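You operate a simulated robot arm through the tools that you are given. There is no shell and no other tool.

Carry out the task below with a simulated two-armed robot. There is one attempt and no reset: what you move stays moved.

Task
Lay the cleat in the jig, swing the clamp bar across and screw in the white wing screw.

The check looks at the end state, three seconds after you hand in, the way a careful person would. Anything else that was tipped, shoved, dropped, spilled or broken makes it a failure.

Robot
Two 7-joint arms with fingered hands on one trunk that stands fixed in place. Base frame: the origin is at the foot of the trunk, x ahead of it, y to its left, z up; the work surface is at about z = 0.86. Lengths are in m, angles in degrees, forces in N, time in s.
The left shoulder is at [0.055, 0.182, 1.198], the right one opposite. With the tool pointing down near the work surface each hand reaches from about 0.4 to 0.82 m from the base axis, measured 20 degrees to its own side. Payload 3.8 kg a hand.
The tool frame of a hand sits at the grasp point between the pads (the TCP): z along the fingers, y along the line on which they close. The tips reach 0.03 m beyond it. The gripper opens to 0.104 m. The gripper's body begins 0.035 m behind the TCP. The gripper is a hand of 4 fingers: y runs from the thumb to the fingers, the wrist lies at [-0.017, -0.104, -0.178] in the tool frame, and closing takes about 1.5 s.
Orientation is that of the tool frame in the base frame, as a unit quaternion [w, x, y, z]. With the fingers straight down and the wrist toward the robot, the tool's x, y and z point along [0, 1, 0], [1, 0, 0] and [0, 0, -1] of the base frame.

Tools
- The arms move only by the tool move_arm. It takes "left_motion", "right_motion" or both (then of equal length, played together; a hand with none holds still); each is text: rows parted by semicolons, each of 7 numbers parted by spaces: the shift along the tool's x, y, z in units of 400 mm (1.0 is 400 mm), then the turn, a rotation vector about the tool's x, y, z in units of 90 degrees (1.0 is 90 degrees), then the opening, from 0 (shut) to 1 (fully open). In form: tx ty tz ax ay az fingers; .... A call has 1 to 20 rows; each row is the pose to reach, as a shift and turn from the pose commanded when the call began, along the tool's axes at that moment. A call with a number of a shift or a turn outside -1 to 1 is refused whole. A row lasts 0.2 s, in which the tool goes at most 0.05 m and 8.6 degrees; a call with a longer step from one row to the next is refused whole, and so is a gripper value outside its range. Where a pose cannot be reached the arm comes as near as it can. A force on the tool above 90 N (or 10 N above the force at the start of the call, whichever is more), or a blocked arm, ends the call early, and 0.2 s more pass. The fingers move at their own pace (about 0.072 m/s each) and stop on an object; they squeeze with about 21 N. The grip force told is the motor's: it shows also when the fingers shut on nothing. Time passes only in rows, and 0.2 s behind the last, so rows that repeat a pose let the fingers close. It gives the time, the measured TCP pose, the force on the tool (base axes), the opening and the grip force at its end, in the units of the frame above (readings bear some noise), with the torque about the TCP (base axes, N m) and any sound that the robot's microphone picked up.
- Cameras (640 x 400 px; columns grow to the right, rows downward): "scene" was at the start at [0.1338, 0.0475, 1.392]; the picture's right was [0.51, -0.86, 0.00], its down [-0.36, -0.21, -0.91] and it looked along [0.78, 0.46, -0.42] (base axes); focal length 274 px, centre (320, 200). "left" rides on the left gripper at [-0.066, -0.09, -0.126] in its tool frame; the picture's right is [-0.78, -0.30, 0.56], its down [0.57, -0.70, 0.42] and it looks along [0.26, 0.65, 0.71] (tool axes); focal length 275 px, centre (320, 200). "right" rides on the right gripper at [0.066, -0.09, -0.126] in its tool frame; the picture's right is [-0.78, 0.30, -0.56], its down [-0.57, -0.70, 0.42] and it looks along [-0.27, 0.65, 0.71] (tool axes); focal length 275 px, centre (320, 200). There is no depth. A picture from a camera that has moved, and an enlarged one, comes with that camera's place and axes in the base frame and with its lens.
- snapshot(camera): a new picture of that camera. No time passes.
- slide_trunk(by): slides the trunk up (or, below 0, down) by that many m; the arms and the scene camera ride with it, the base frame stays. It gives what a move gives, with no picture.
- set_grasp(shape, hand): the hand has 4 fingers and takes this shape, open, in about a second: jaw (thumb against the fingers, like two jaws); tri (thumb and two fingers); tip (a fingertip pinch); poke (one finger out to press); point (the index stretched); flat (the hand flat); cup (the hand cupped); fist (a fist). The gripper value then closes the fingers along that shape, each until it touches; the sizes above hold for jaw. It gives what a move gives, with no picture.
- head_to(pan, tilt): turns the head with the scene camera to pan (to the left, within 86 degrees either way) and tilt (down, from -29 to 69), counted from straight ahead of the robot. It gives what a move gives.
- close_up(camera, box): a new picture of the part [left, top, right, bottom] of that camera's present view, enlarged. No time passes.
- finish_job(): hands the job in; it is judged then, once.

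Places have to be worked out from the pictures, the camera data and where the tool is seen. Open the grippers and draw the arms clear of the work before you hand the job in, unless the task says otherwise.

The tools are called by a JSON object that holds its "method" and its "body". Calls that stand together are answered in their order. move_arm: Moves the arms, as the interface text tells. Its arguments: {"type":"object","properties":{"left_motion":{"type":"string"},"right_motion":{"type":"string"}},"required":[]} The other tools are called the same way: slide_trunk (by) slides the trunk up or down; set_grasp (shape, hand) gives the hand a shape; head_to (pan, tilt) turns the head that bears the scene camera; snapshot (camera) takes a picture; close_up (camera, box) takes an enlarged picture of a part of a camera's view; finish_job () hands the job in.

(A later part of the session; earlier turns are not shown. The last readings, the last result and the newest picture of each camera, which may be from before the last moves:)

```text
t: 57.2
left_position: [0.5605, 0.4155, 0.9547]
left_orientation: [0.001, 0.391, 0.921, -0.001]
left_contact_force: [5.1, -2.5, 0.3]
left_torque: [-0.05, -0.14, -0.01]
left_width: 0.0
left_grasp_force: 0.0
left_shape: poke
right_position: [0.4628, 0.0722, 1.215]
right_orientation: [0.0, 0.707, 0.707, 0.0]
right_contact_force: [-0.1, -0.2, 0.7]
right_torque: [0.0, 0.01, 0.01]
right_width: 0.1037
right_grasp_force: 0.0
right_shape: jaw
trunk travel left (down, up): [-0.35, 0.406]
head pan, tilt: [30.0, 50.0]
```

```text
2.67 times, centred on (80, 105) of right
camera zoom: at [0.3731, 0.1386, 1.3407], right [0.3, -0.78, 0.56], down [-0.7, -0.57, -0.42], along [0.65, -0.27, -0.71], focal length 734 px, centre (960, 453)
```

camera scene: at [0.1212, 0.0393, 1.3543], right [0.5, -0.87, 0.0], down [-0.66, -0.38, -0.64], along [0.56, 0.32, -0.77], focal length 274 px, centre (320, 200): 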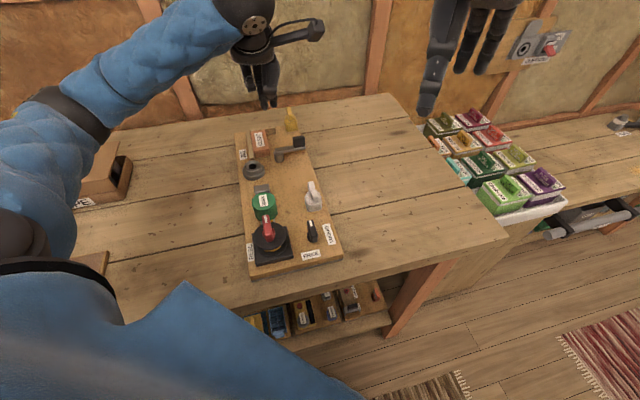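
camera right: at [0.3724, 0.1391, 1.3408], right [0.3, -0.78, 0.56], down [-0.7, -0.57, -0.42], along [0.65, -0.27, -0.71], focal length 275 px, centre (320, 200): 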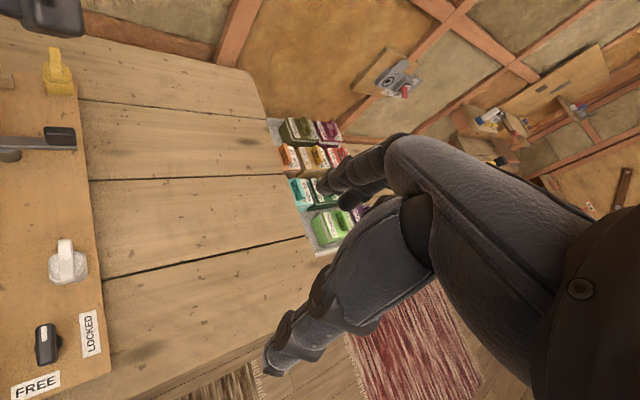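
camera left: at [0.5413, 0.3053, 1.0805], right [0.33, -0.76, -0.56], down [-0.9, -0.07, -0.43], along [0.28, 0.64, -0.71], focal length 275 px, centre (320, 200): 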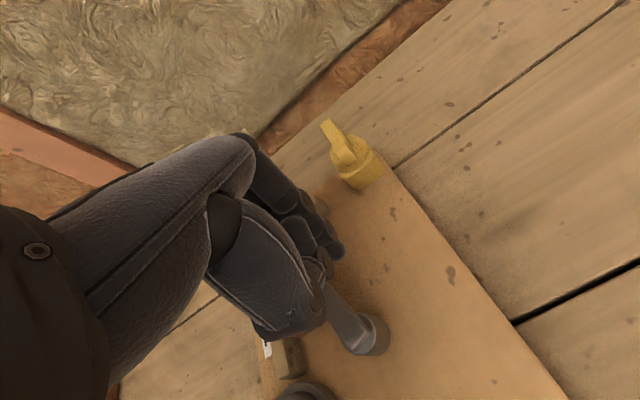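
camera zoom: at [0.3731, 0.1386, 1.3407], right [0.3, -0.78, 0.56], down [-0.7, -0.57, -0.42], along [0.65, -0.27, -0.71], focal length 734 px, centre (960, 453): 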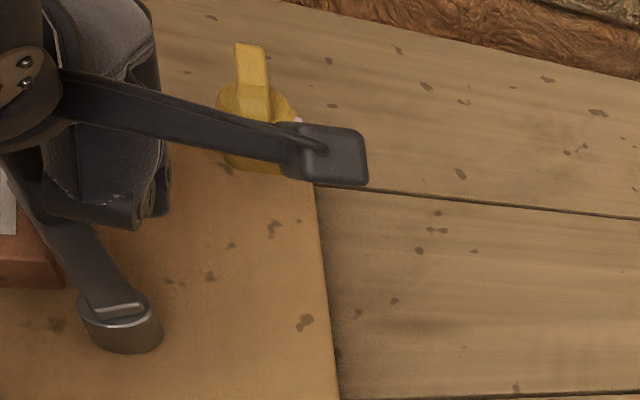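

The bar stopped moving and the push rose to about 6 N, which may be a stop. I press a few mm more to find out.

{"method": "move_arm", "body": {"left_motion": "0.006 0 0 0 0 0 0; 0.012 0 0 0 0 0 0; 0.012 0 0 0 0 0 0"}}

{"method": "close_up", "body": {"camera": "scene", "box": [230, 90, 330, 170]}}

```text
t: 58.0
left_position: [0.5592, 0.4162, 0.9547]
left_orientation: [0.001, 0.393, 0.919, 0.0]
left_contact_force: [18.1, -15.9, 2.2]
left_torque: [-0.37, -0.46, 0.04]
left_width: 0.0
left_grasp_force: 0.1
left_shape: poke
right_position: [0.4641, 0.0705, 1.2136]
right_orientation: [-0.001, 0.708, 0.707, 0.0]
right_contact_force: [0.0, 0.0, -0.9]
right_torque: [-0.02, 0.04, 0.02]
right_width: 0.1036
right_grasp_force: 0.1
right_shape: jaw
trunk travel left (down, up): [-0.35, 0.406]
head pan, tilt: [30.0, 50.0]
```

```text
5.00 times, centred on (280, 130) of scene
camera zoom: at [0.1236, 0.0367, 1.3542], right [0.5, -0.87, 0.0], down [-0.67, -0.38, -0.64], along [0.56, 0.32, -0.77], focal length 1371 px, centre (520, 550)
```

zoom: 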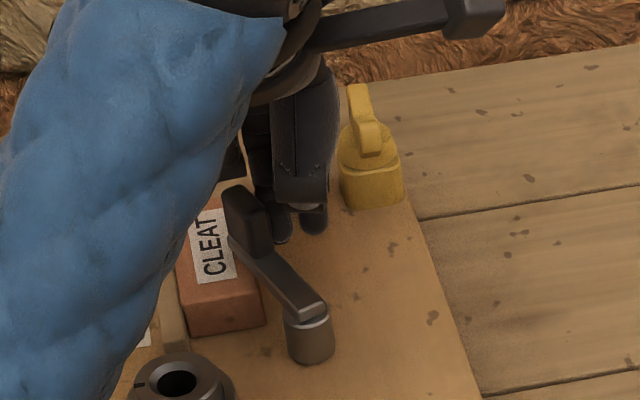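

The push rose to 24 N with the bar unmoved, so it has reached its stop with its end over the cleat. I back off, rise and view the result.

{"method": "move_arm", "body": {"left_motion": "-0.02 0 0 0 0 0 0; -0.05 0 0 0 0 0 0; -0.05 0 -0.08 0 0 0 0; -0.05 0 -0.18 0 0 0 0; -0.05 -0.08 -0.26 0 0 0 0; -0.05 -0.18 -0.32 0 0 0 0; -0.05 -0.28 -0.36 0 0 0 0; -0.05 -0.38 -0.38 0 0 0 0; -0.05 -0.38 -0.38 0 0 0 0"}}

{"method": "close_up", "body": {"camera": "scene", "box": [230, 100, 330, 180]}}

{"method": "snapshot", "body": {"camera": "left"}}

{"method": "close_up", "body": {"camera": "right", "box": [0, 30, 160, 180]}}

```text
t: 60.0
left_position: [0.4739, 0.3139, 1.0981]
left_orientation: [0.0, 0.391, 0.921, -0.001]
left_contact_force: [0.9, 0.5, -0.3]
left_torque: [0.0, 0.0, -0.01]
left_width: 0.0
left_grasp_force: 0.1
left_shape: poke
left hand out of reach, approached as far as the arm can: row 8, 9
right_position: [0.4595, 0.0748, 1.2158]
right_orientation: [0.0, 0.707, 0.707, -0.001]
right_contact_force: [-0.8, 0.2, 0.7]
right_torque: [-0.03, 0.01, 0.04]
right_width: 0.1038
right_grasp_force: 0.1
right_shape: jaw
trunk travel left (down, up): [-0.35, 0.406]
head pan, tilt: [30.0, 50.0]
```

```text
5.00 times, centred on (280, 140) of scene
camera zoom: at [0.12, 0.0413, 1.3543], right [0.5, -0.87, 0.0], down [-0.66, -0.38, -0.64], along [0.56, 0.32, -0.77], focal length 1371 px, centre (520, 500)
```

zoom: 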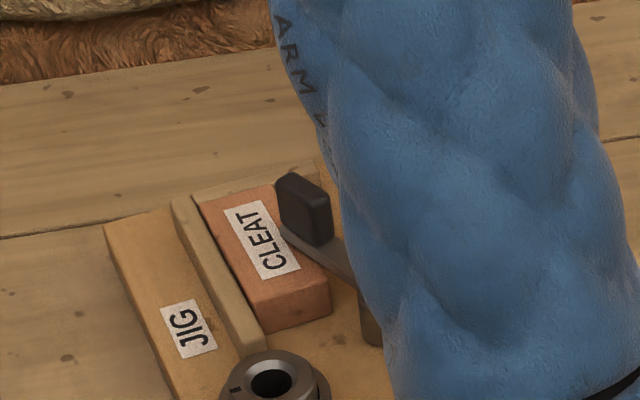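

```text
taken
camera left: at [0.4557, 0.2047, 1.2231], right [0.33, -0.76, -0.56], down [-0.9, -0.08, -0.43], along [0.28, 0.64, -0.71], focal length 275 px, centre (320, 200)
```

left: 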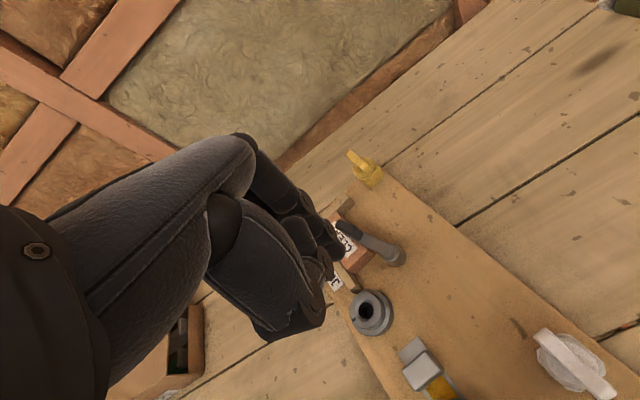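

```text
2.67 times, centred on (80, 105) of right
camera zoom: at [0.3708, 0.1415, 1.3409], right [0.3, -0.77, 0.56], down [-0.7, -0.57, -0.42], along [0.65, -0.27, -0.71], focal length 734 px, centre (960, 453)
```

zoom: 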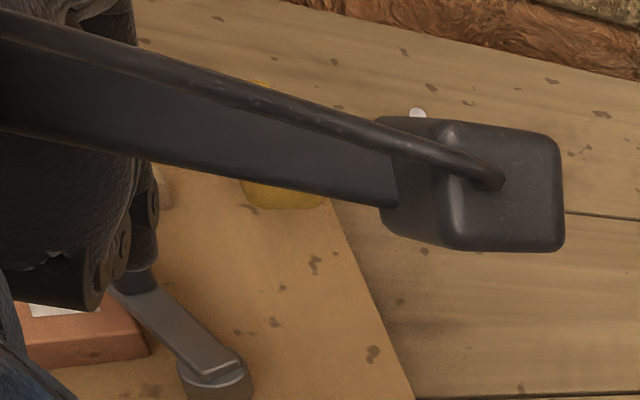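

The board now looks turned in the picture compared with before. I take full pictures from all cameras to see what happened.

{"method": "snapshot", "body": {"camera": "scene"}}

{"method": "snapshot", "body": {"camera": "right"}}

{"method": "close_up", "body": {"camera": "left", "box": [320, 140, 640, 400]}}

```text
taken
camera scene: at [0.12, 0.0413, 1.3543], right [0.5, -0.87, 0.0], down [-0.66, -0.38, -0.64], along [0.56, 0.32, -0.77], focal length 274 px, centre (320, 200)
```

scene: 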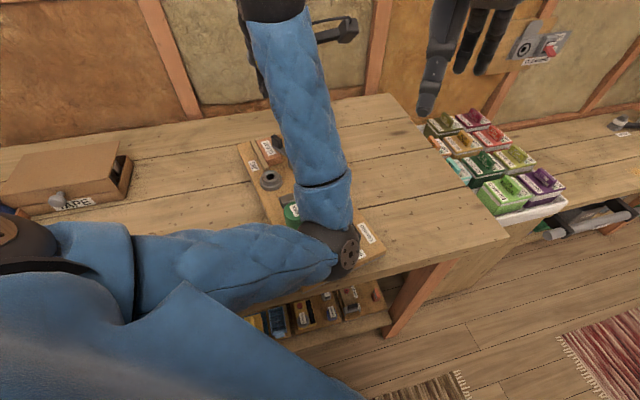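

```text
taken
camera right: at [0.3708, 0.1415, 1.3409], right [0.3, -0.77, 0.56], down [-0.7, -0.57, -0.42], along [0.65, -0.27, -0.71], focal length 275 px, centre (320, 200)
```

right: 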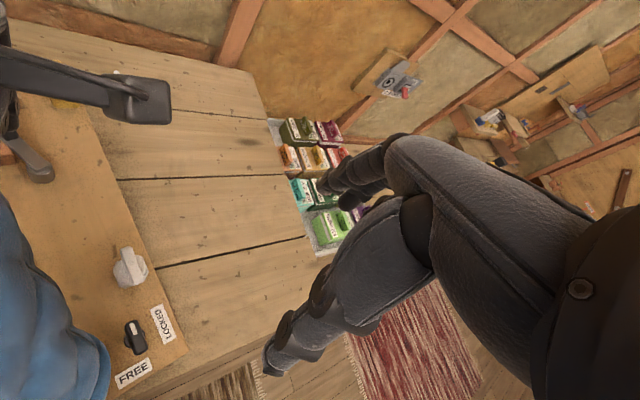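

```text
1.54 times, centred on (480, 270) of left
camera zoom: at [0.4557, 0.2047, 1.2231], right [0.33, -0.76, -0.56], down [-0.9, -0.08, -0.43], along [0.28, 0.64, -0.71], focal length 424 px, centre (74, 92)
```

zoom: 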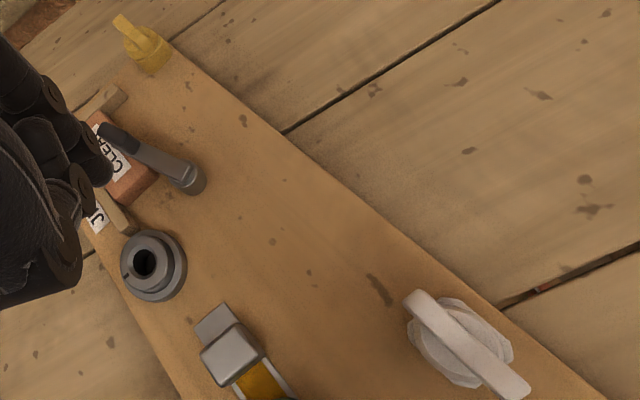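

The left elbow swung low over the near end of the board when the hand was drawn back, and it has turned the board. I slide the trunk up 0.2 m so that the whole arm lifts straight off it.

{"method": "slide_trunk", "body": {"by": 0.2}}

{"method": "snapshot", "body": {"camera": "scene"}}

{"method": "snapshot", "body": {"camera": "left"}}

{"method": "snapshot", "body": {"camera": "right"}}

```text
t: 62.2
left_position: [0.4752, 0.3141, 1.2966]
left_orientation: [-0.001, 0.39, 0.921, 0.0]
left_contact_force: [-0.3, 0.5, -0.4]
left_torque: [0.02, -0.02, -0.01]
left_width: 0.0
left_grasp_force: 0.1
left_shape: poke
right_position: [0.4619, 0.074, 1.4156]
right_orientation: [-0.001, 0.707, 0.707, 0.0]
right_contact_force: [0.1, 0.5, 0.4]
right_torque: [-0.01, 0.0, -0.04]
right_width: 0.1037
right_grasp_force: 0.1
right_shape: jaw
trunk travel left (down, up): [-0.55, 0.206]
head pan, tilt: [30.0, 50.0]
```

```text
taken
camera scene: at [0.0827, 0.039, 1.5555], right [0.5, -0.87, 0.0], down [-0.66, -0.38, -0.64], along [0.56, 0.32, -0.77], focal length 274 px, centre (320, 200)
```

scene: 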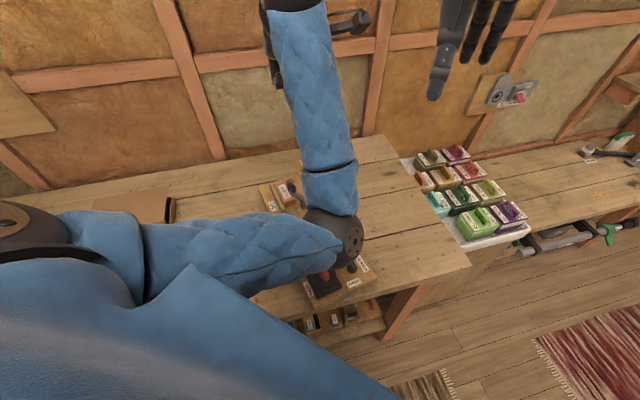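

```text
taken
camera left: at [0.456, 0.2037, 1.4222], right [0.33, -0.76, -0.56], down [-0.9, -0.08, -0.42], along [0.28, 0.64, -0.71], focal length 275 px, centre (320, 200)
```

left: 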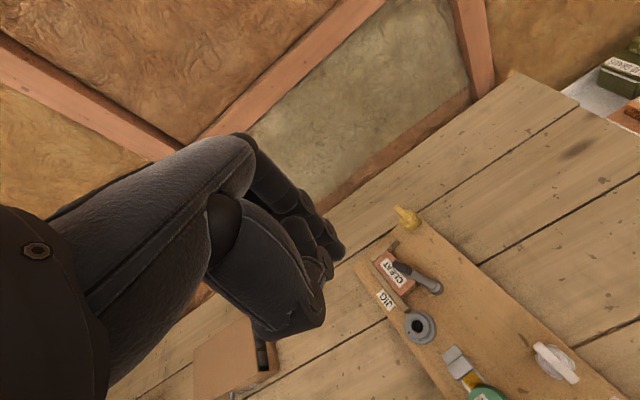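

```text
taken
camera right: at [0.3728, 0.139, 1.5404], right [0.3, -0.78, 0.56], down [-0.7, -0.57, -0.42], along [0.65, -0.27, -0.71], focal length 275 px, centre (320, 200)
```

right: 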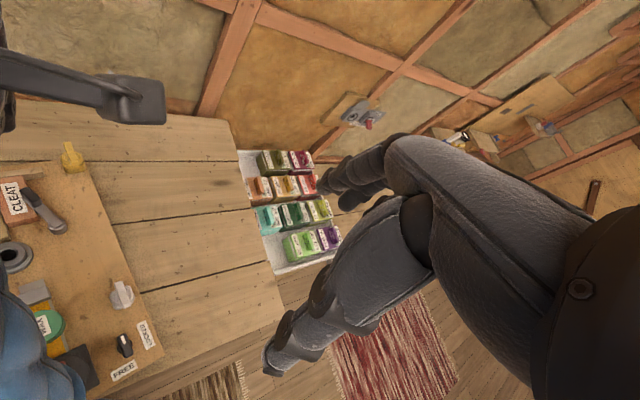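

The arm is clear of the board. I turn the hand back and move it to the left so the board can be seen freely.

{"method": "move_arm", "body": {"left_motion": "0.045 0.02 0 0 0 0.0625 0; 0.09 0.043 0 0 0 0.125 0; 0.134 0.065 0 0 0 0.1875 0; 0.178 0.086 0 0 0 0.25 0; 0.223 0.108 0 0 0 0.3125 0; 0.267 0.129 0 0 0 0.375 0; 0.312 0.15 0 0 0 0.4375 0; 0.356 0.172 0 0 0 0.5 0; 0.356 0.172 0 0 0 0.5 0"}}

{"method": "snapshot", "body": {"camera": "scene"}}

{"method": "snapshot", "body": {"camera": "left"}}

```text
t: 64.2
left_position: [0.4246, 0.463, 1.2982]
left_orientation: [0.001, 0.713, 0.701, 0.0]
left_contact_force: [0.4, 0.0, -0.5]
left_torque: [-0.01, 0.03, -0.02]
left_width: 0.0
left_grasp_force: 0.0
left_shape: poke
right_position: [0.4621, 0.0715, 1.4155]
right_orientation: [0.0, 0.707, 0.707, 0.0]
right_contact_force: [0.5, -0.1, 0.2]
right_torque: [0.05, -0.03, -0.01]
right_width: 0.1037
right_grasp_force: 0.0
right_shape: jaw
trunk travel left (down, up): [-0.55, 0.206]
head pan, tilt: [30.0, 50.0]
```

```text
taken
camera scene: at [0.0826, 0.0384, 1.5556], right [0.5, -0.87, 0.0], down [-0.66, -0.38, -0.64], along [0.56, 0.32, -0.77], focal length 274 px, centre (320, 200)
```

scene: 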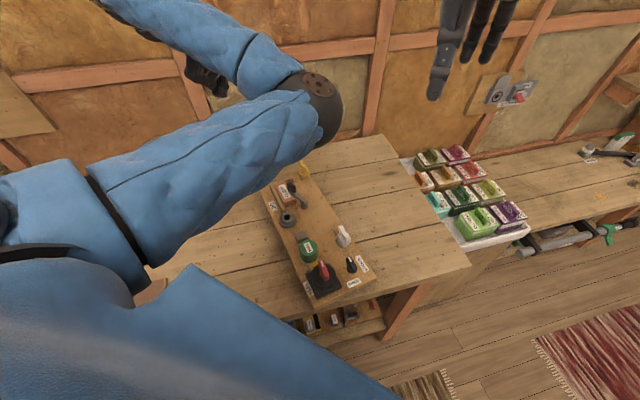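

```text
taken
camera left: at [0.3343, 0.4, 1.4238], right [-0.31, -0.77, -0.56], down [-0.69, 0.58, -0.42], along [0.65, 0.25, -0.71], focal length 275 px, centre (320, 200)
```

left: 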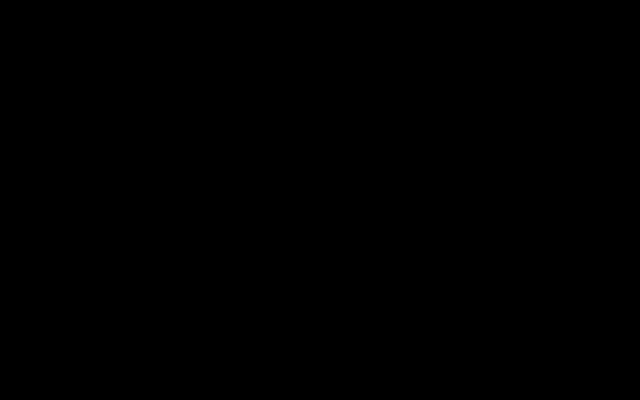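

All parts still stand on the board, though it is turned. I zoom in to measure the board's new place.

{"method": "close_up", "body": {"camera": "scene", "box": [250, 150, 390, 310]}}

{"method": "close_up", "body": {"camera": "scene", "box": [260, 160, 340, 240]}}

{"method": "close_up", "body": {"camera": "scene", "box": [290, 220, 390, 310]}}

```text
2.50 times, centred on (320, 230) of scene
camera zoom: at [0.0826, 0.0384, 1.5556], right [0.5, -0.87, 0.0], down [-0.66, -0.38, -0.64], along [0.56, 0.32, -0.77], focal length 685 px, centre (320, 125)
```

zoom: 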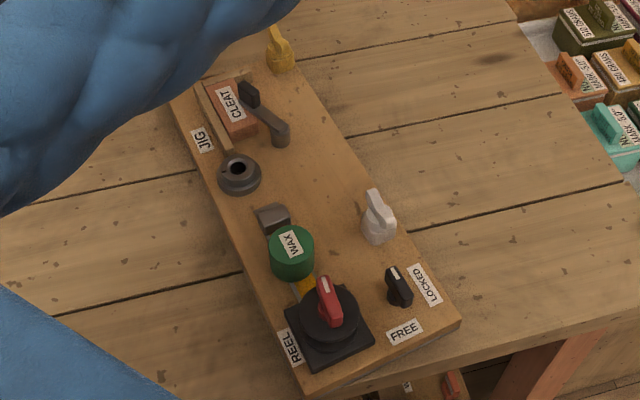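

```text
5.00 times, centred on (300, 200) of scene
camera zoom: at [0.0826, 0.0384, 1.5556], right [0.5, -0.87, 0.0], down [-0.66, -0.38, -0.64], along [0.56, 0.32, -0.77], focal length 1371 px, centre (420, 200)
```

zoom: 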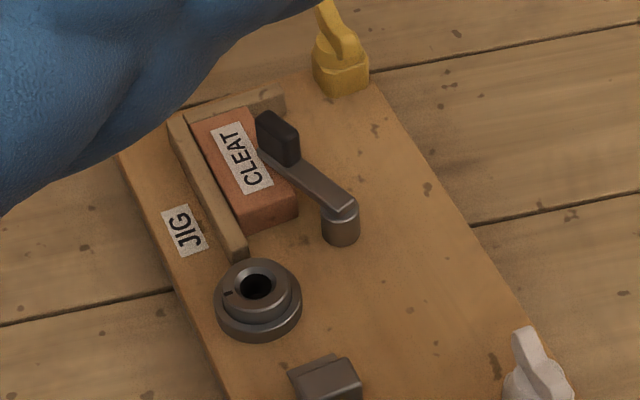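

```text
4.44 times, centred on (340, 265) of scene
camera zoom: at [0.0826, 0.0384, 1.5556], right [0.5, -0.87, 0.0], down [-0.66, -0.38, -0.64], along [0.56, 0.32, -0.77], focal length 1218 px, centre (231, -89)
```

zoom: 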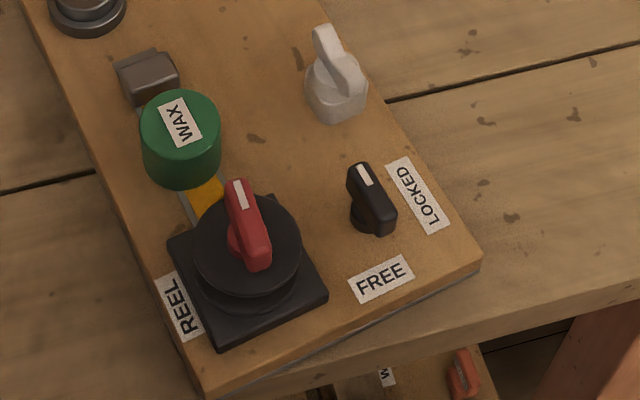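

Everything stayed upright on the board, but the board has turned about 11° and shifted about 5-6 cm; I will have to push it back. First I must unfold the left arm, whose elbow has flipped inward: I extend the hand forward at height and turn it.

{"method": "move_arm", "body": {"left_motion": "0.0125 0.0625 0 0 0 0.0625 0; 0.025 0.125 0 0 0 0.125 0; 0.0375 0.1875 0 0 0 0.1875 0; 0.05 0.25 0 0 0 0.25 0; 0.0625 0.3125 0 0 0 0.3125 0; 0.075 0.375 0 0 0 0.375 0; 0.0875 0.4375 0 0 0 0.4375 0; 0.1 0.5 0 0 0 0.5 0; 0.1 0.5 0 0 0 0.5 0"}}

{"method": "snapshot", "body": {"camera": "scene"}}

{"method": "snapshot", "body": {"camera": "left"}}

```text
t: 66.2
left_position: [0.6084, 0.4944, 1.2895]
left_orientation: [-0.001, 0.927, 0.376, 0.001]
left_contact_force: [0.1, -0.1, -0.3]
left_torque: [0.01, 0.02, 0.01]
left_width: 0.0
left_grasp_force: 0.0
left_shape: poke
left hand out of reach, approached as far as the arm can: row 8, 9
right_position: [0.4619, 0.0722, 1.4145]
right_orientation: [0.0, 0.707, 0.708, 0.0]
right_contact_force: [0.7, -0.3, 0.0]
right_torque: [0.02, 0.0, -0.03]
right_width: 0.1036
right_grasp_force: 0.0
right_shape: jaw
trunk travel left (down, up): [-0.55, 0.206]
head pan, tilt: [30.0, 50.0]
```

```text
taken
camera scene: at [0.083, 0.0384, 1.5556], right [0.5, -0.87, 0.0], down [-0.66, -0.38, -0.64], along [0.56, 0.32, -0.77], focal length 274 px, centre (320, 200)
```

scene: 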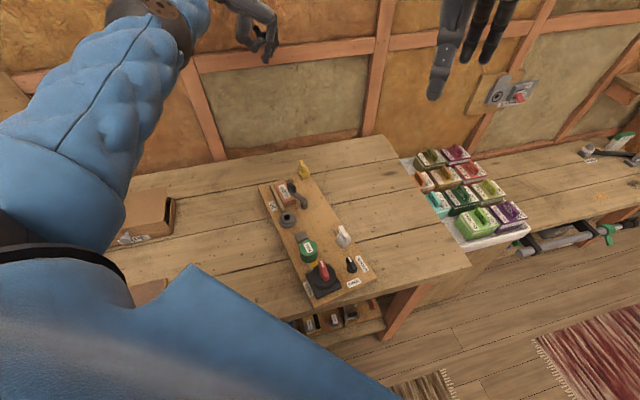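

```text
taken
camera left: at [0.4981, 0.5131, 1.415], right [-0.76, -0.33, -0.56], down [-0.08, 0.9, -0.42], along [0.64, -0.28, -0.71], focal length 275 px, centre (320, 200)
```

left: 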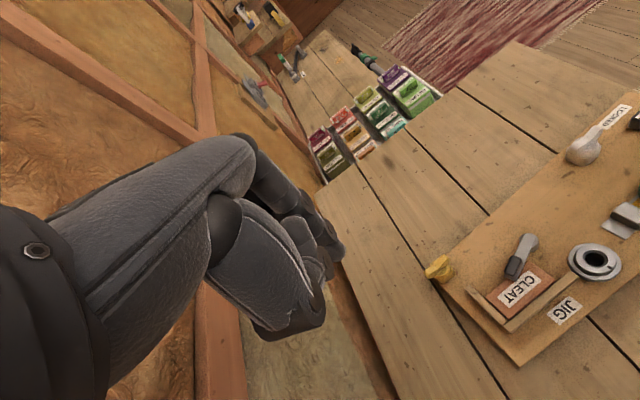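

The arm is unfolded again and the whole board is visible: it needs about +0.056 m in y and 11° clockwise to go back. I will push its right edge with the right hand (poke shape), so I shape and bring that hand over, high above the table.

{"method": "set_grasp", "body": {"hand": "right", "shape": "poke"}}

{"method": "move_arm", "body": {"right_motion": "0.0171 0.0133 0.077 0 0 -0.051 0; 0.0342 0.0267 0.154 0 0 -0.102 0; 0.0513 0.04 0.231 0 0 -0.153 0; 0.0684 0.0533 0.308 0 0 -0.204 0; 0.0855 0.0667 0.385 0 0 -0.255 0; 0.1026 0.08 0.4625 0 0 -0.305 0; 0.1197 0.0933 0.54 0 0 -0.356 0; 0.1368 0.1067 0.617 0 0 -0.407 0; 0.1539 0.12 0.694 0 0 -0.458 0; 0.171 0.1333 0.771 0 0 -0.509 0; 0.188 0.1467 0.85 0 0 -0.56 0; 0.205 0.16 0.925 0 0 -0.61 0; 0.205 0.16 0.925 0 0 -0.61 0"}}

{"method": "snapshot", "body": {"camera": "scene"}}

{"method": "snapshot", "body": {"camera": "right"}}

```text
t: 67.1
left_position: [0.6077, 0.4947, 1.2886]
left_orientation: [0.0, 0.927, 0.376, 0.0]
left_contact_force: [-0.5, -0.9, 0.5]
left_torque: [0.01, 0.0, 0.0]
left_width: 0.0
left_grasp_force: 0.0
left_shape: poke
right_position: [0.4619, 0.0725, 1.4154]
right_orientation: [0.0, 0.707, 0.707, 0.0]
right_contact_force: [0.5, 0.5, -0.5]
right_torque: [0.0, -0.01, -0.01]
right_width: 0.0
right_grasp_force: 0.1
right_shape: poke
trunk travel left (down, up): [-0.55, 0.206]
head pan, tilt: [30.0, 50.0]
```

```text
t: 69.9
left_position: [0.6071, 0.4936, 1.2898]
left_orientation: [0.001, 0.927, 0.375, 0.0]
left_contact_force: [0.5, 0.0, 0.0]
left_torque: [0.02, -0.03, 0.0]
left_width: 0.0
left_grasp_force: 0.0
left_shape: poke
right_position: [0.523, 0.1514, 1.0479]
right_orientation: [0.0, 0.302, 0.953, 0.0]
right_contact_force: [0.5, -0.3, 0.1]
right_torque: [0.0, -0.02, 0.02]
right_width: 0.0
right_grasp_force: 0.0
right_shape: poke
trunk travel left (down, up): [-0.55, 0.206]
head pan, tilt: [30.0, 50.0]
```

```text
taken
camera scene: at [0.0823, 0.0389, 1.5557], right [0.5, -0.87, 0.0], down [-0.66, -0.38, -0.64], along [0.56, 0.32, -0.77], focal length 274 px, centre (320, 200)
```

scene: 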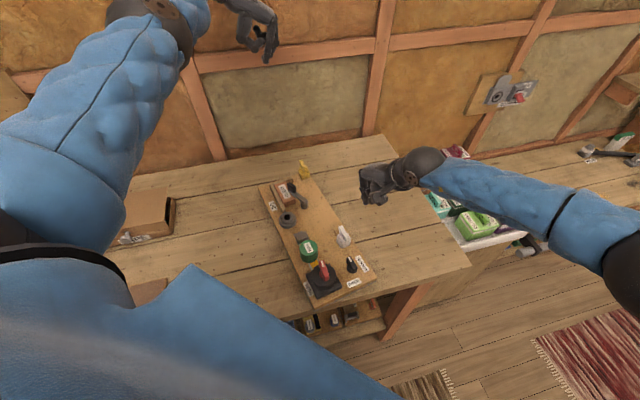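

```text
taken
camera right: at [0.4181, 0.1167, 1.1739], right [0.81, -0.2, 0.56], down [0.07, -0.9, -0.43], along [0.59, 0.38, -0.71], focal length 275 px, centre (320, 200)
```

right: 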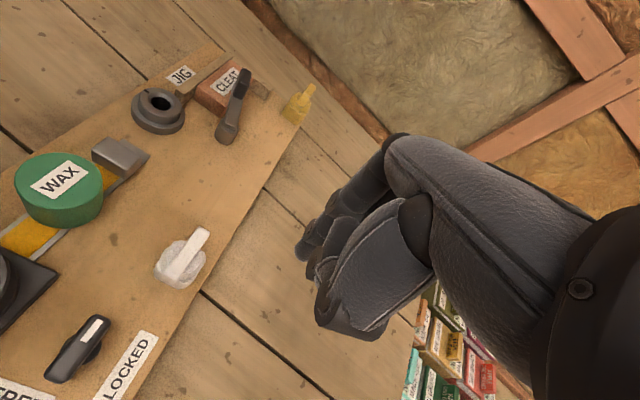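

The right hand is beside the board's right edge (about 3.5 cm off), near the wanted push point. I lower it to just above the table height and look.

{"method": "move_arm", "body": {"right_motion": "0 0 0.08 0 0 0 0; 0 0 0.16 0 0 0 0; 0 0 0.23 0 0 0 0; 0 0 0.29 0 0 0 0; 0 0 0.33 0 0 0 0; 0 0 0.33 0 0 0 0"}}

{"method": "snapshot", "body": {"camera": "scene"}}

{"method": "snapshot", "body": {"camera": "right"}}

{"method": "close_up", "body": {"camera": "left", "box": [320, 60, 640, 380]}}

```text
t: 71.3
left_position: [0.608, 0.4956, 1.2891]
left_orientation: [0.001, 0.927, 0.375, 0.0]
left_contact_force: [-0.5, -0.5, 0.2]
left_torque: [-0.05, 0.0, 0.02]
left_width: 0.0
left_grasp_force: 0.1
left_shape: poke
right_position: [0.4998, 0.1433, 0.923]
right_orientation: [0.0, 0.301, 0.954, 0.0]
right_contact_force: [-0.7, 0.3, -0.2]
right_torque: [-0.01, -0.04, -0.01]
right_width: 0.0
right_grasp_force: 0.1
right_shape: poke
right hand out of reach, approached as far as the arm can: row 3, 4, 5, 6
trunk travel left (down, up): [-0.55, 0.206]
head pan, tilt: [30.0, 50.0]
```

```text
taken
camera scene: at [0.0822, 0.0406, 1.5557], right [0.5, -0.87, 0.0], down [-0.66, -0.38, -0.64], along [0.56, 0.32, -0.77], focal length 274 px, centre (320, 200)
```

scene: 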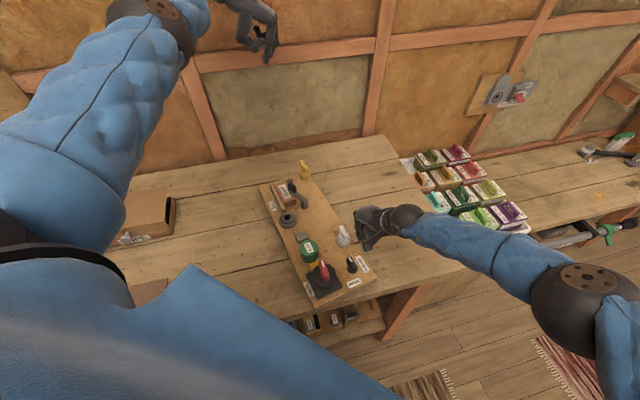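

```text
taken
camera right: at [0.3943, 0.1073, 1.0493], right [0.81, -0.2, 0.56], down [0.07, -0.9, -0.42], along [0.59, 0.38, -0.71], focal length 275 px, centre (320, 200)
```

right: 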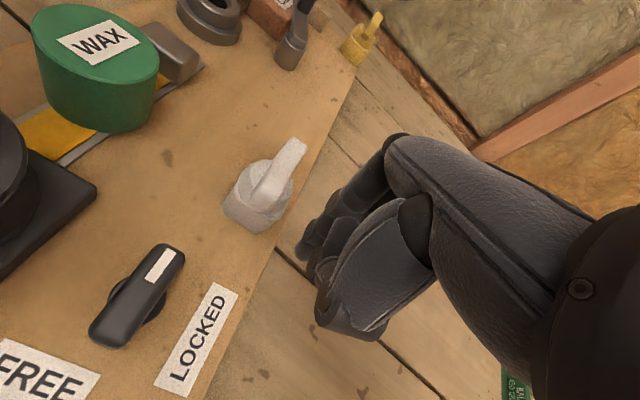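

```text
1.25 times, centred on (480, 220) of left
camera zoom: at [0.4975, 0.5147, 1.4144], right [-0.76, -0.33, -0.56], down [-0.08, 0.9, -0.43], along [0.64, -0.28, -0.71], focal length 344 px, centre (120, 175)
```

zoom: 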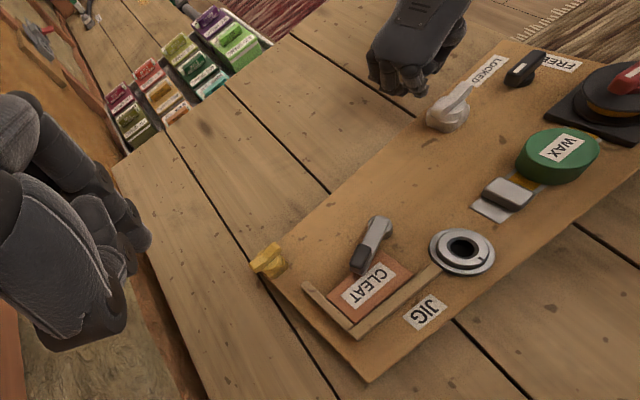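

The right arm cannot reach this low with the trunk so high. I raise that hand again and then lower the trunk by 0.1 m.

{"method": "move_arm", "body": {"right_motion": "0 0 -0.1 0 0 0 0; 0 0 -0.2 0 0 0 0; 0 0 -0.3 0 0 0 0; 0 0 -0.35 0 0 0 0; 0 0 -0.35 0 0 0 0"}}

{"method": "slide_trunk", "body": {"by": -0.1}}

{"method": "snapshot", "body": {"camera": "scene"}}

{"method": "snapshot", "body": {"camera": "right"}}

```text
t: 72.5
left_position: [0.607, 0.4936, 1.2893]
left_orientation: [0.0, 0.927, 0.376, 0.0]
left_contact_force: [0.5, 0.3, -0.2]
left_torque: [0.0, 0.01, -0.01]
left_width: 0.0001
left_grasp_force: 0.0
left_shape: poke
right_position: [0.5033, 0.142, 1.063]
right_orientation: [0.0, 0.301, 0.954, 0.0]
right_contact_force: [-0.2, -0.4, -0.7]
right_torque: [0.0, 0.01, -0.02]
right_width: 0.0001
right_grasp_force: 0.1
right_shape: poke
trunk travel left (down, up): [-0.55, 0.206]
head pan, tilt: [30.0, 50.0]
```

```text
t: 73.8
left_position: [0.6095, 0.4926, 1.192]
left_orientation: [0.0, 0.927, 0.374, 0.0]
left_contact_force: [-0.1, 0.2, -0.3]
left_torque: [-0.01, -0.02, -0.01]
left_width: 0.0001
left_grasp_force: 0.1
left_shape: poke
right_position: [0.5014, 0.1427, 0.9642]
right_orientation: [0.0, 0.301, 0.954, 0.0]
right_contact_force: [-0.3, 0.2, -0.6]
right_torque: [0.0, -0.02, -0.02]
right_width: 0.0
right_grasp_force: 0.0
right_shape: poke
trunk travel left (down, up): [-0.45, 0.306]
head pan, tilt: [30.0, 50.0]
```

```text
taken
camera scene: at [0.0954, 0.0391, 1.4554], right [0.5, -0.87, 0.0], down [-0.66, -0.38, -0.64], along [0.56, 0.32, -0.77], focal length 274 px, centre (320, 200)
```

scene: 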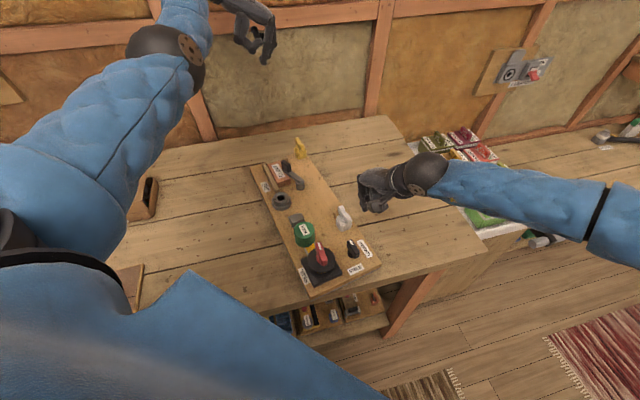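

```text
taken
camera right: at [0.3971, 0.1071, 1.0903], right [0.8, -0.2, 0.56], down [0.07, -0.9, -0.42], along [0.59, 0.38, -0.71], focal length 275 px, centre (320, 200)
```

right: 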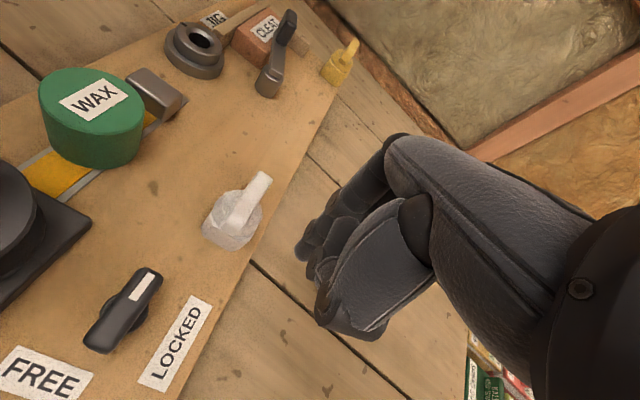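

The right hand is beside the white screw, about 2.7 cm off the edge. I shift it 2 cm along the edge and lower the tips to about z = 0.868, beside the board's side.

{"method": "move_arm", "body": {"right_motion": "-0.0125 0.025 0 0 0 0 0; -0.0125 0.05 0.04 0 0 0 0; -0.0125 0.05 0.09 0 0 0 0; -0.0125 0.05 0.13 0 0 0 0; -0.0125 0.05 0.155 0 0 0 0; -0.0125 0.05 0.165 0 0 0 0; -0.0125 0.05 0.165 0 0 0 0"}}

{"method": "snapshot", "body": {"camera": "right"}}

{"method": "close_up", "body": {"camera": "scene", "box": [240, 140, 440, 300]}}

```text
t: 75.4
left_position: [0.6092, 0.4922, 1.1893]
left_orientation: [-0.001, 0.927, 0.376, 0.0]
left_contact_force: [0.1, -0.3, 0.0]
left_torque: [-0.01, 0.01, -0.01]
left_width: 0.0
left_grasp_force: 0.0
left_shape: poke
right_position: [0.5188, 0.1562, 0.8969]
right_orientation: [0.0, 0.302, 0.953, 0.0]
right_contact_force: [0.6, 0.0, 0.6]
right_torque: [-0.01, -0.02, 0.02]
right_width: 0.0001
right_grasp_force: 0.2
right_shape: poke
trunk travel left (down, up): [-0.45, 0.306]
head pan, tilt: [30.0, 50.0]
```

```text
taken
camera right: at [0.4142, 0.1207, 1.0232], right [0.81, -0.2, 0.56], down [0.06, -0.9, -0.42], along [0.59, 0.38, -0.71], focal length 275 px, centre (320, 200)
```

right: 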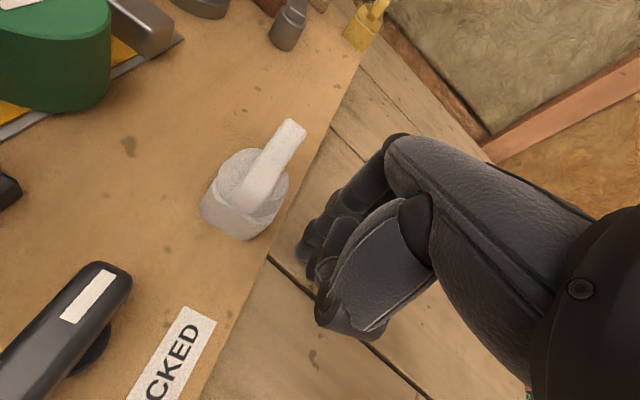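

```text
2.50 times, centred on (340, 220) of scene
camera zoom: at [0.0959, 0.0391, 1.4552], right [0.5, -0.87, 0.0], down [-0.66, -0.38, -0.64], along [0.56, 0.32, -0.77], focal length 685 px, centre (270, 150)
```

zoom: 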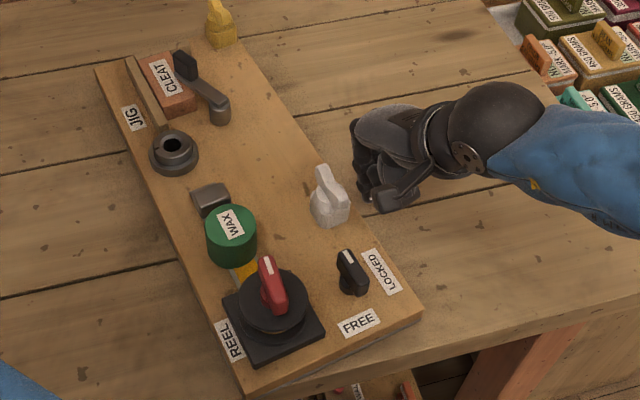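

The fingertips stand about 1.5 cm from the board's edge at the wanted point, free of contact. I push slowly about 4 cm toward the upper left (square to the edge) and watch how the board moves.

{"method": "move_arm", "body": {"right_motion": "0.0125 0 0 0 0 0 0; 0.025 0 0 0 0 0 0; 0.0375 0 0 0 0 0 0; 0.05 0 0 0 0 0 0; 0.0625 0 0 0 0 0 0; 0.075 0 0 0 0 0 0; 0.085 0 0 0 0 0 0; 0.085 0 0 0 0 0 0"}}

{"method": "snapshot", "body": {"camera": "right"}}

{"method": "close_up", "body": {"camera": "scene", "box": [240, 140, 440, 300]}}

```text
t: 77.2
left_position: [0.6132, 0.4882, 1.1905]
left_orientation: [-0.002, 0.927, 0.376, -0.001]
left_contact_force: [0.2, -1.4, 0.9]
left_torque: [-0.01, -0.01, 0.0]
left_width: 0.0
left_grasp_force: 0.0
left_shape: poke
right_position: [0.5037, 0.1681, 0.8982]
right_orientation: [0.005, 0.309, 0.951, -0.001]
right_contact_force: [36.0, -19.6, 12.7]
right_torque: [-0.07, -0.29, -0.25]
right_width: 0.0
right_grasp_force: 0.1
right_shape: poke
trunk travel left (down, up): [-0.45, 0.306]
head pan, tilt: [30.0, 50.0]
```

```text
taken
camera right: at [0.3962, 0.1345, 1.023], right [0.8, -0.21, 0.57], down [0.05, -0.91, -0.42], along [0.6, 0.36, -0.71], focal length 275 px, centre (320, 200)
```

right: 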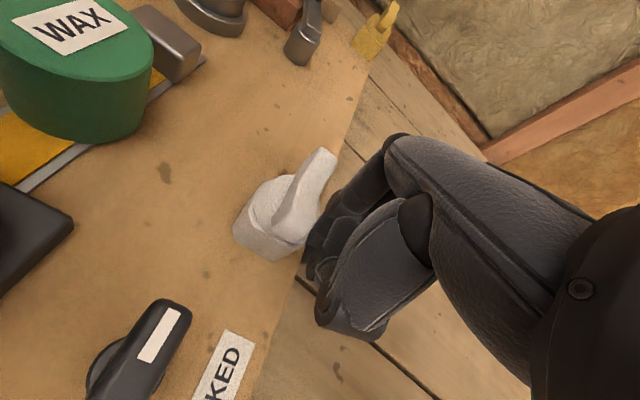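

```text
2.50 times, centred on (340, 220) of scene
camera zoom: at [0.1, 0.036, 1.4551], right [0.5, -0.87, 0.0], down [-0.67, -0.38, -0.64], along [0.55, 0.32, -0.77], focal length 685 px, centre (270, 150)
```

zoom: 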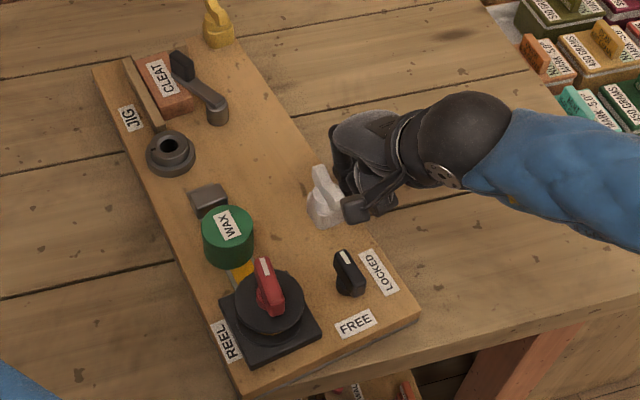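

The board did not move under 41 N, and the slanted finger bears on its top edge (12 N upward). I back off, tilt the hand about 18° so the fingertips lead against the board's side, and check.

{"method": "move_arm", "body": {"right_motion": "-0.03 0 0 0 0 0 0; -0.07 0 0 0 0 0 0; -0.07 0 0 0 0.07 0 0; -0.07 0 0 0 0.14 0 0; -0.07 0 0 0 0.2 0 0; -0.07 0 0 0 0.2 0 0"}}

{"method": "snapshot", "body": {"camera": "right"}}

{"method": "close_up", "body": {"camera": "scene", "box": [300, 160, 420, 260]}}

{"method": "close_up", "body": {"camera": "left", "box": [380, 0, 640, 220]}}

```text
t: 78.6
left_position: [0.6097, 0.4925, 1.1897]
left_orientation: [0.0, 0.927, 0.375, 0.0]
left_contact_force: [-0.2, 0.7, 0.6]
left_torque: [0.03, 0.01, 0.02]
left_width: 0.0002
left_grasp_force: 0.1
left_shape: poke
right_position: [0.5115, 0.1599, 0.8982]
right_orientation: [-0.053, 0.302, 0.952, 0.017]
right_contact_force: [-0.6, 0.1, -0.4]
right_torque: [-0.05, -0.01, 0.02]
right_width: 0.0
right_grasp_force: 0.0
right_shape: poke
right hand out of reach, approached as far as the arm can: row 4, 5, 6
trunk travel left (down, up): [-0.45, 0.306]
head pan, tilt: [30.0, 50.0]
```

```text
taken
camera right: at [0.4187, 0.1163, 1.0299], right [0.85, -0.24, 0.47], down [0.02, -0.87, -0.48], along [0.52, 0.42, -0.74], focal length 275 px, centre (320, 200)
```

right: 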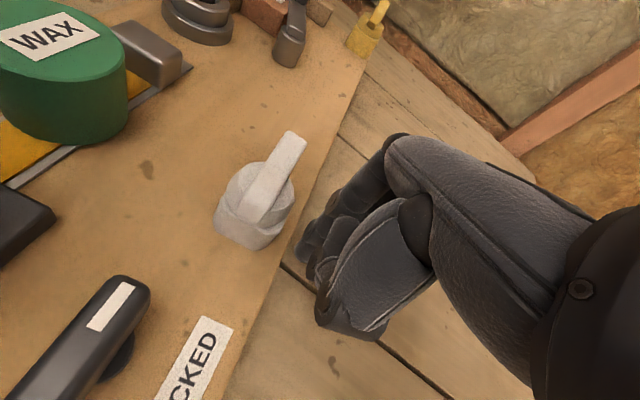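

```text
4.00 times, centred on (360, 210) of scene
camera zoom: at [0.0958, 0.0392, 1.4552], right [0.5, -0.87, 0.0], down [-0.66, -0.38, -0.64], along [0.56, 0.32, -0.77], focal length 1096 px, centre (160, 160)
```

zoom: 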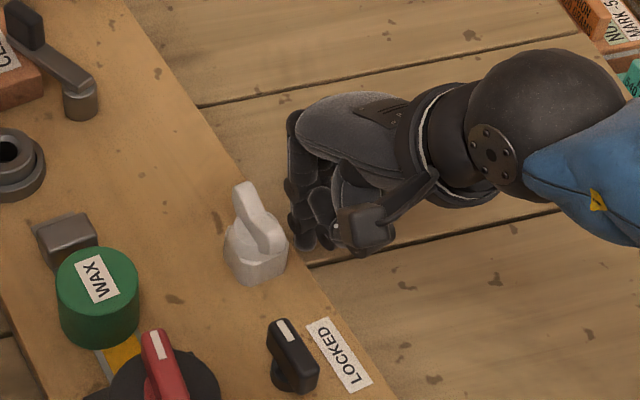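

```text
1.82 times, centred on (510, 110) of left
camera zoom: at [0.5001, 0.5112, 1.3159], right [-0.76, -0.33, -0.56], down [-0.08, 0.9, -0.42], along [0.64, -0.28, -0.71], focal length 500 px, centre (-26, 364)
```

zoom: 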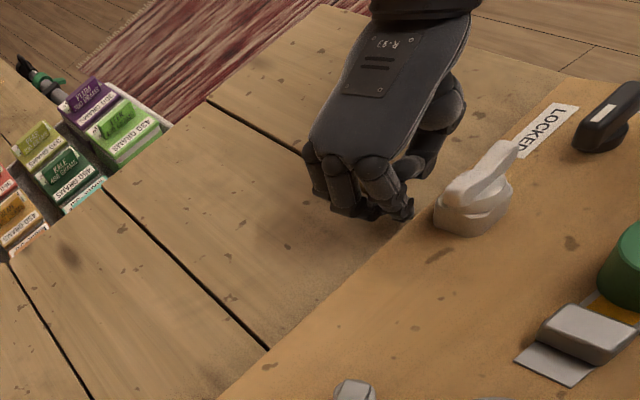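

The tilt is limited to about 6° by the arm. I push again in this pose, further than before, and watch force and board.

{"method": "move_arm", "body": {"right_motion": "0.015 0 0 0 0 0 0; 0.03 0 0 0 0 0 0; 0.045 0 0 0 0 0 0; 0.06 0 0 0 0 0 0; 0.07 0 0 0 0 0 0; 0.07 0 0 0 0 0 0"}}

{"method": "snapshot", "body": {"camera": "right"}}

{"method": "close_up", "body": {"camera": "scene", "box": [240, 140, 440, 300]}}

```text
t: 80.0
left_position: [0.6132, 0.4907, 1.1899]
left_orientation: [-0.001, 0.927, 0.376, -0.001]
left_contact_force: [-0.3, 0.1, 0.0]
left_torque: [0.01, 0.01, -0.01]
left_width: 0.0002
left_grasp_force: 0.1
left_shape: poke
right_position: [0.4999, 0.1675, 0.9004]
right_orientation: [-0.05, 0.307, 0.95, 0.015]
right_contact_force: [24.9, -17.7, -1.8]
right_torque: [-0.35, -0.47, 0.02]
right_width: 0.0
right_grasp_force: 0.1
right_shape: poke
trunk travel left (down, up): [-0.45, 0.306]
head pan, tilt: [30.0, 50.0]
```

```text
taken
camera right: at [0.4053, 0.1261, 1.0315], right [0.85, -0.25, 0.47], down [0.01, -0.88, -0.48], along [0.53, 0.41, -0.74], focal length 275 px, centre (320, 200)
```

right: 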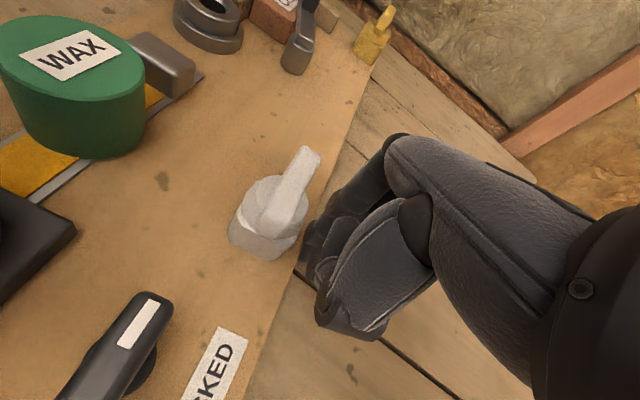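

```text
2.50 times, centred on (340, 220) of scene
camera zoom: at [0.0998, 0.0364, 1.455], right [0.5, -0.87, 0.0], down [-0.67, -0.38, -0.64], along [0.55, 0.32, -0.77], focal length 685 px, centre (270, 150)
```

zoom: 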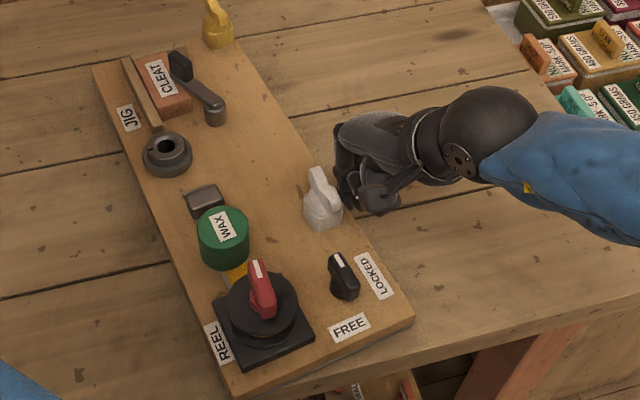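

The board has begun to slide at about 30-40 N (a few mm so far). I keep pushing slowly another 2 cm.

{"method": "move_arm", "body": {"right_motion": "0.01 0 0 0 0 0 0; 0.02 0 0 0 0 0 0; 0.03 0 0 0 0 0 0; 0.04 0 0 0 0 0 0; 0.05 0 0 0 0 0 0; 0.05 0 0 0 0 0 0"}}

{"method": "snapshot", "body": {"camera": "right"}}

{"method": "close_up", "body": {"camera": "scene", "box": [240, 140, 440, 300]}}

```text
t: 81.4
left_position: [0.6126, 0.4894, 1.1893]
left_orientation: [-0.001, 0.927, 0.376, -0.001]
left_contact_force: [0.1, 0.0, -0.5]
left_torque: [0.0, -0.01, 0.0]
left_width: 0.0
left_grasp_force: 0.0
left_shape: poke
right_position: [0.4822, 0.1794, 0.9005]
right_orientation: [-0.052, 0.306, 0.95, 0.014]
right_contact_force: [15.4, -21.4, -10.7]
right_torque: [-0.37, -0.2, 0.14]
right_width: 0.0
right_grasp_force: 0.1
right_shape: poke
trunk travel left (down, up): [-0.45, 0.306]
head pan, tilt: [30.0, 50.0]
```

```text
taken
camera right: at [0.3881, 0.1381, 1.0329], right [0.85, -0.24, 0.47], down [0.01, -0.88, -0.48], along [0.53, 0.41, -0.74], focal length 275 px, centre (320, 200)
```

right: 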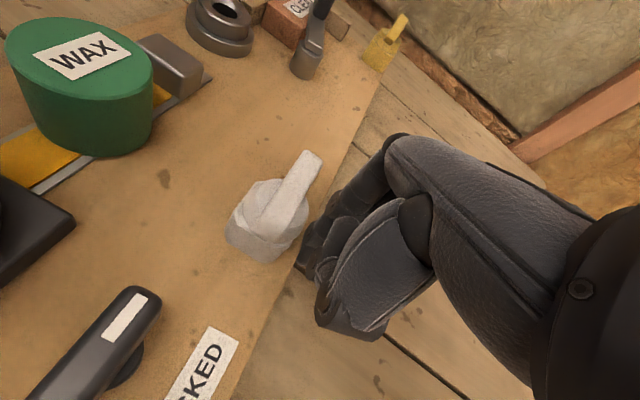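

```text
2.50 times, centred on (340, 220) of scene
camera zoom: at [0.0989, 0.0365, 1.455], right [0.5, -0.87, 0.0], down [-0.67, -0.38, -0.64], along [0.55, 0.32, -0.77], focal length 685 px, centre (270, 150)
```

zoom: 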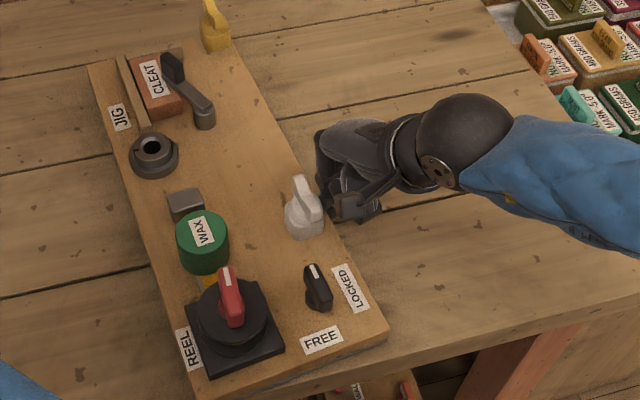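

The board is turning back: about 6.6° and some 4 cm remain. I continue the same push another 2 cm.

{"method": "move_arm", "body": {"right_motion": "0.01 0 0 0 0 0 0; 0.02 0 0 0 0 0 0; 0.03 0 0 0 0 0 0; 0.04 0 0 0 0 0 0; 0.05 0 0 0 0 0 0; 0.05 0 0 0 0 0 0"}}

{"method": "snapshot", "body": {"camera": "right"}}

{"method": "close_up", "body": {"camera": "scene", "box": [220, 140, 420, 300]}}

```text
t: 82.8
left_position: [0.6118, 0.4908, 1.1892]
left_orientation: [-0.002, 0.927, 0.375, -0.001]
left_contact_force: [0.0, 0.0, 0.9]
left_torque: [-0.02, 0.0, -0.04]
left_width: 0.0
left_grasp_force: 0.0
left_shape: poke
right_position: [0.4618, 0.1928, 0.9022]
right_orientation: [-0.052, 0.306, 0.951, 0.014]
right_contact_force: [14.4, -19.8, -10.0]
right_torque: [-0.51, -0.52, 0.01]
right_width: 0.0001
right_grasp_force: 0.0
right_shape: poke
trunk travel left (down, up): [-0.45, 0.306]
head pan, tilt: [30.0, 50.0]
```

```text
taken
camera right: at [0.3686, 0.151, 1.0356], right [0.85, -0.24, 0.47], down [0.02, -0.88, -0.48], along [0.53, 0.41, -0.74], focal length 275 px, centre (320, 200)
```

right: 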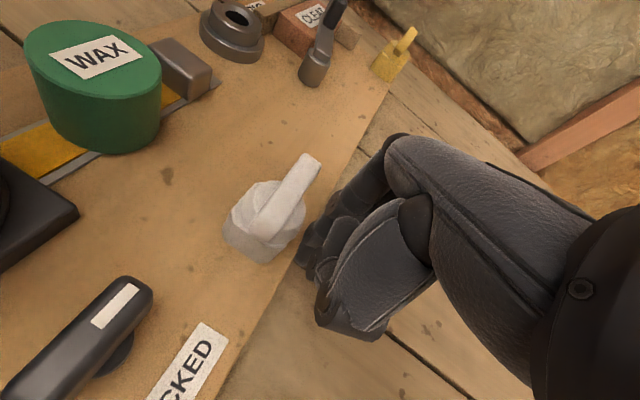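

```text
2.50 times, centred on (320, 220) of scene
camera zoom: at [0.0987, 0.0368, 1.455], right [0.5, -0.87, 0.0], down [-0.66, -0.38, -0.64], along [0.55, 0.32, -0.77], focal length 685 px, centre (320, 150)
```

zoom: 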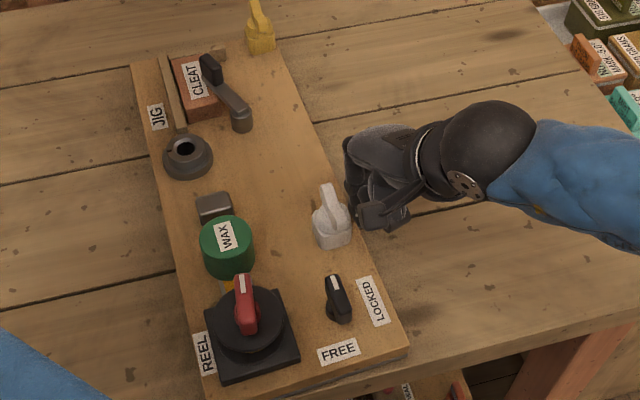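

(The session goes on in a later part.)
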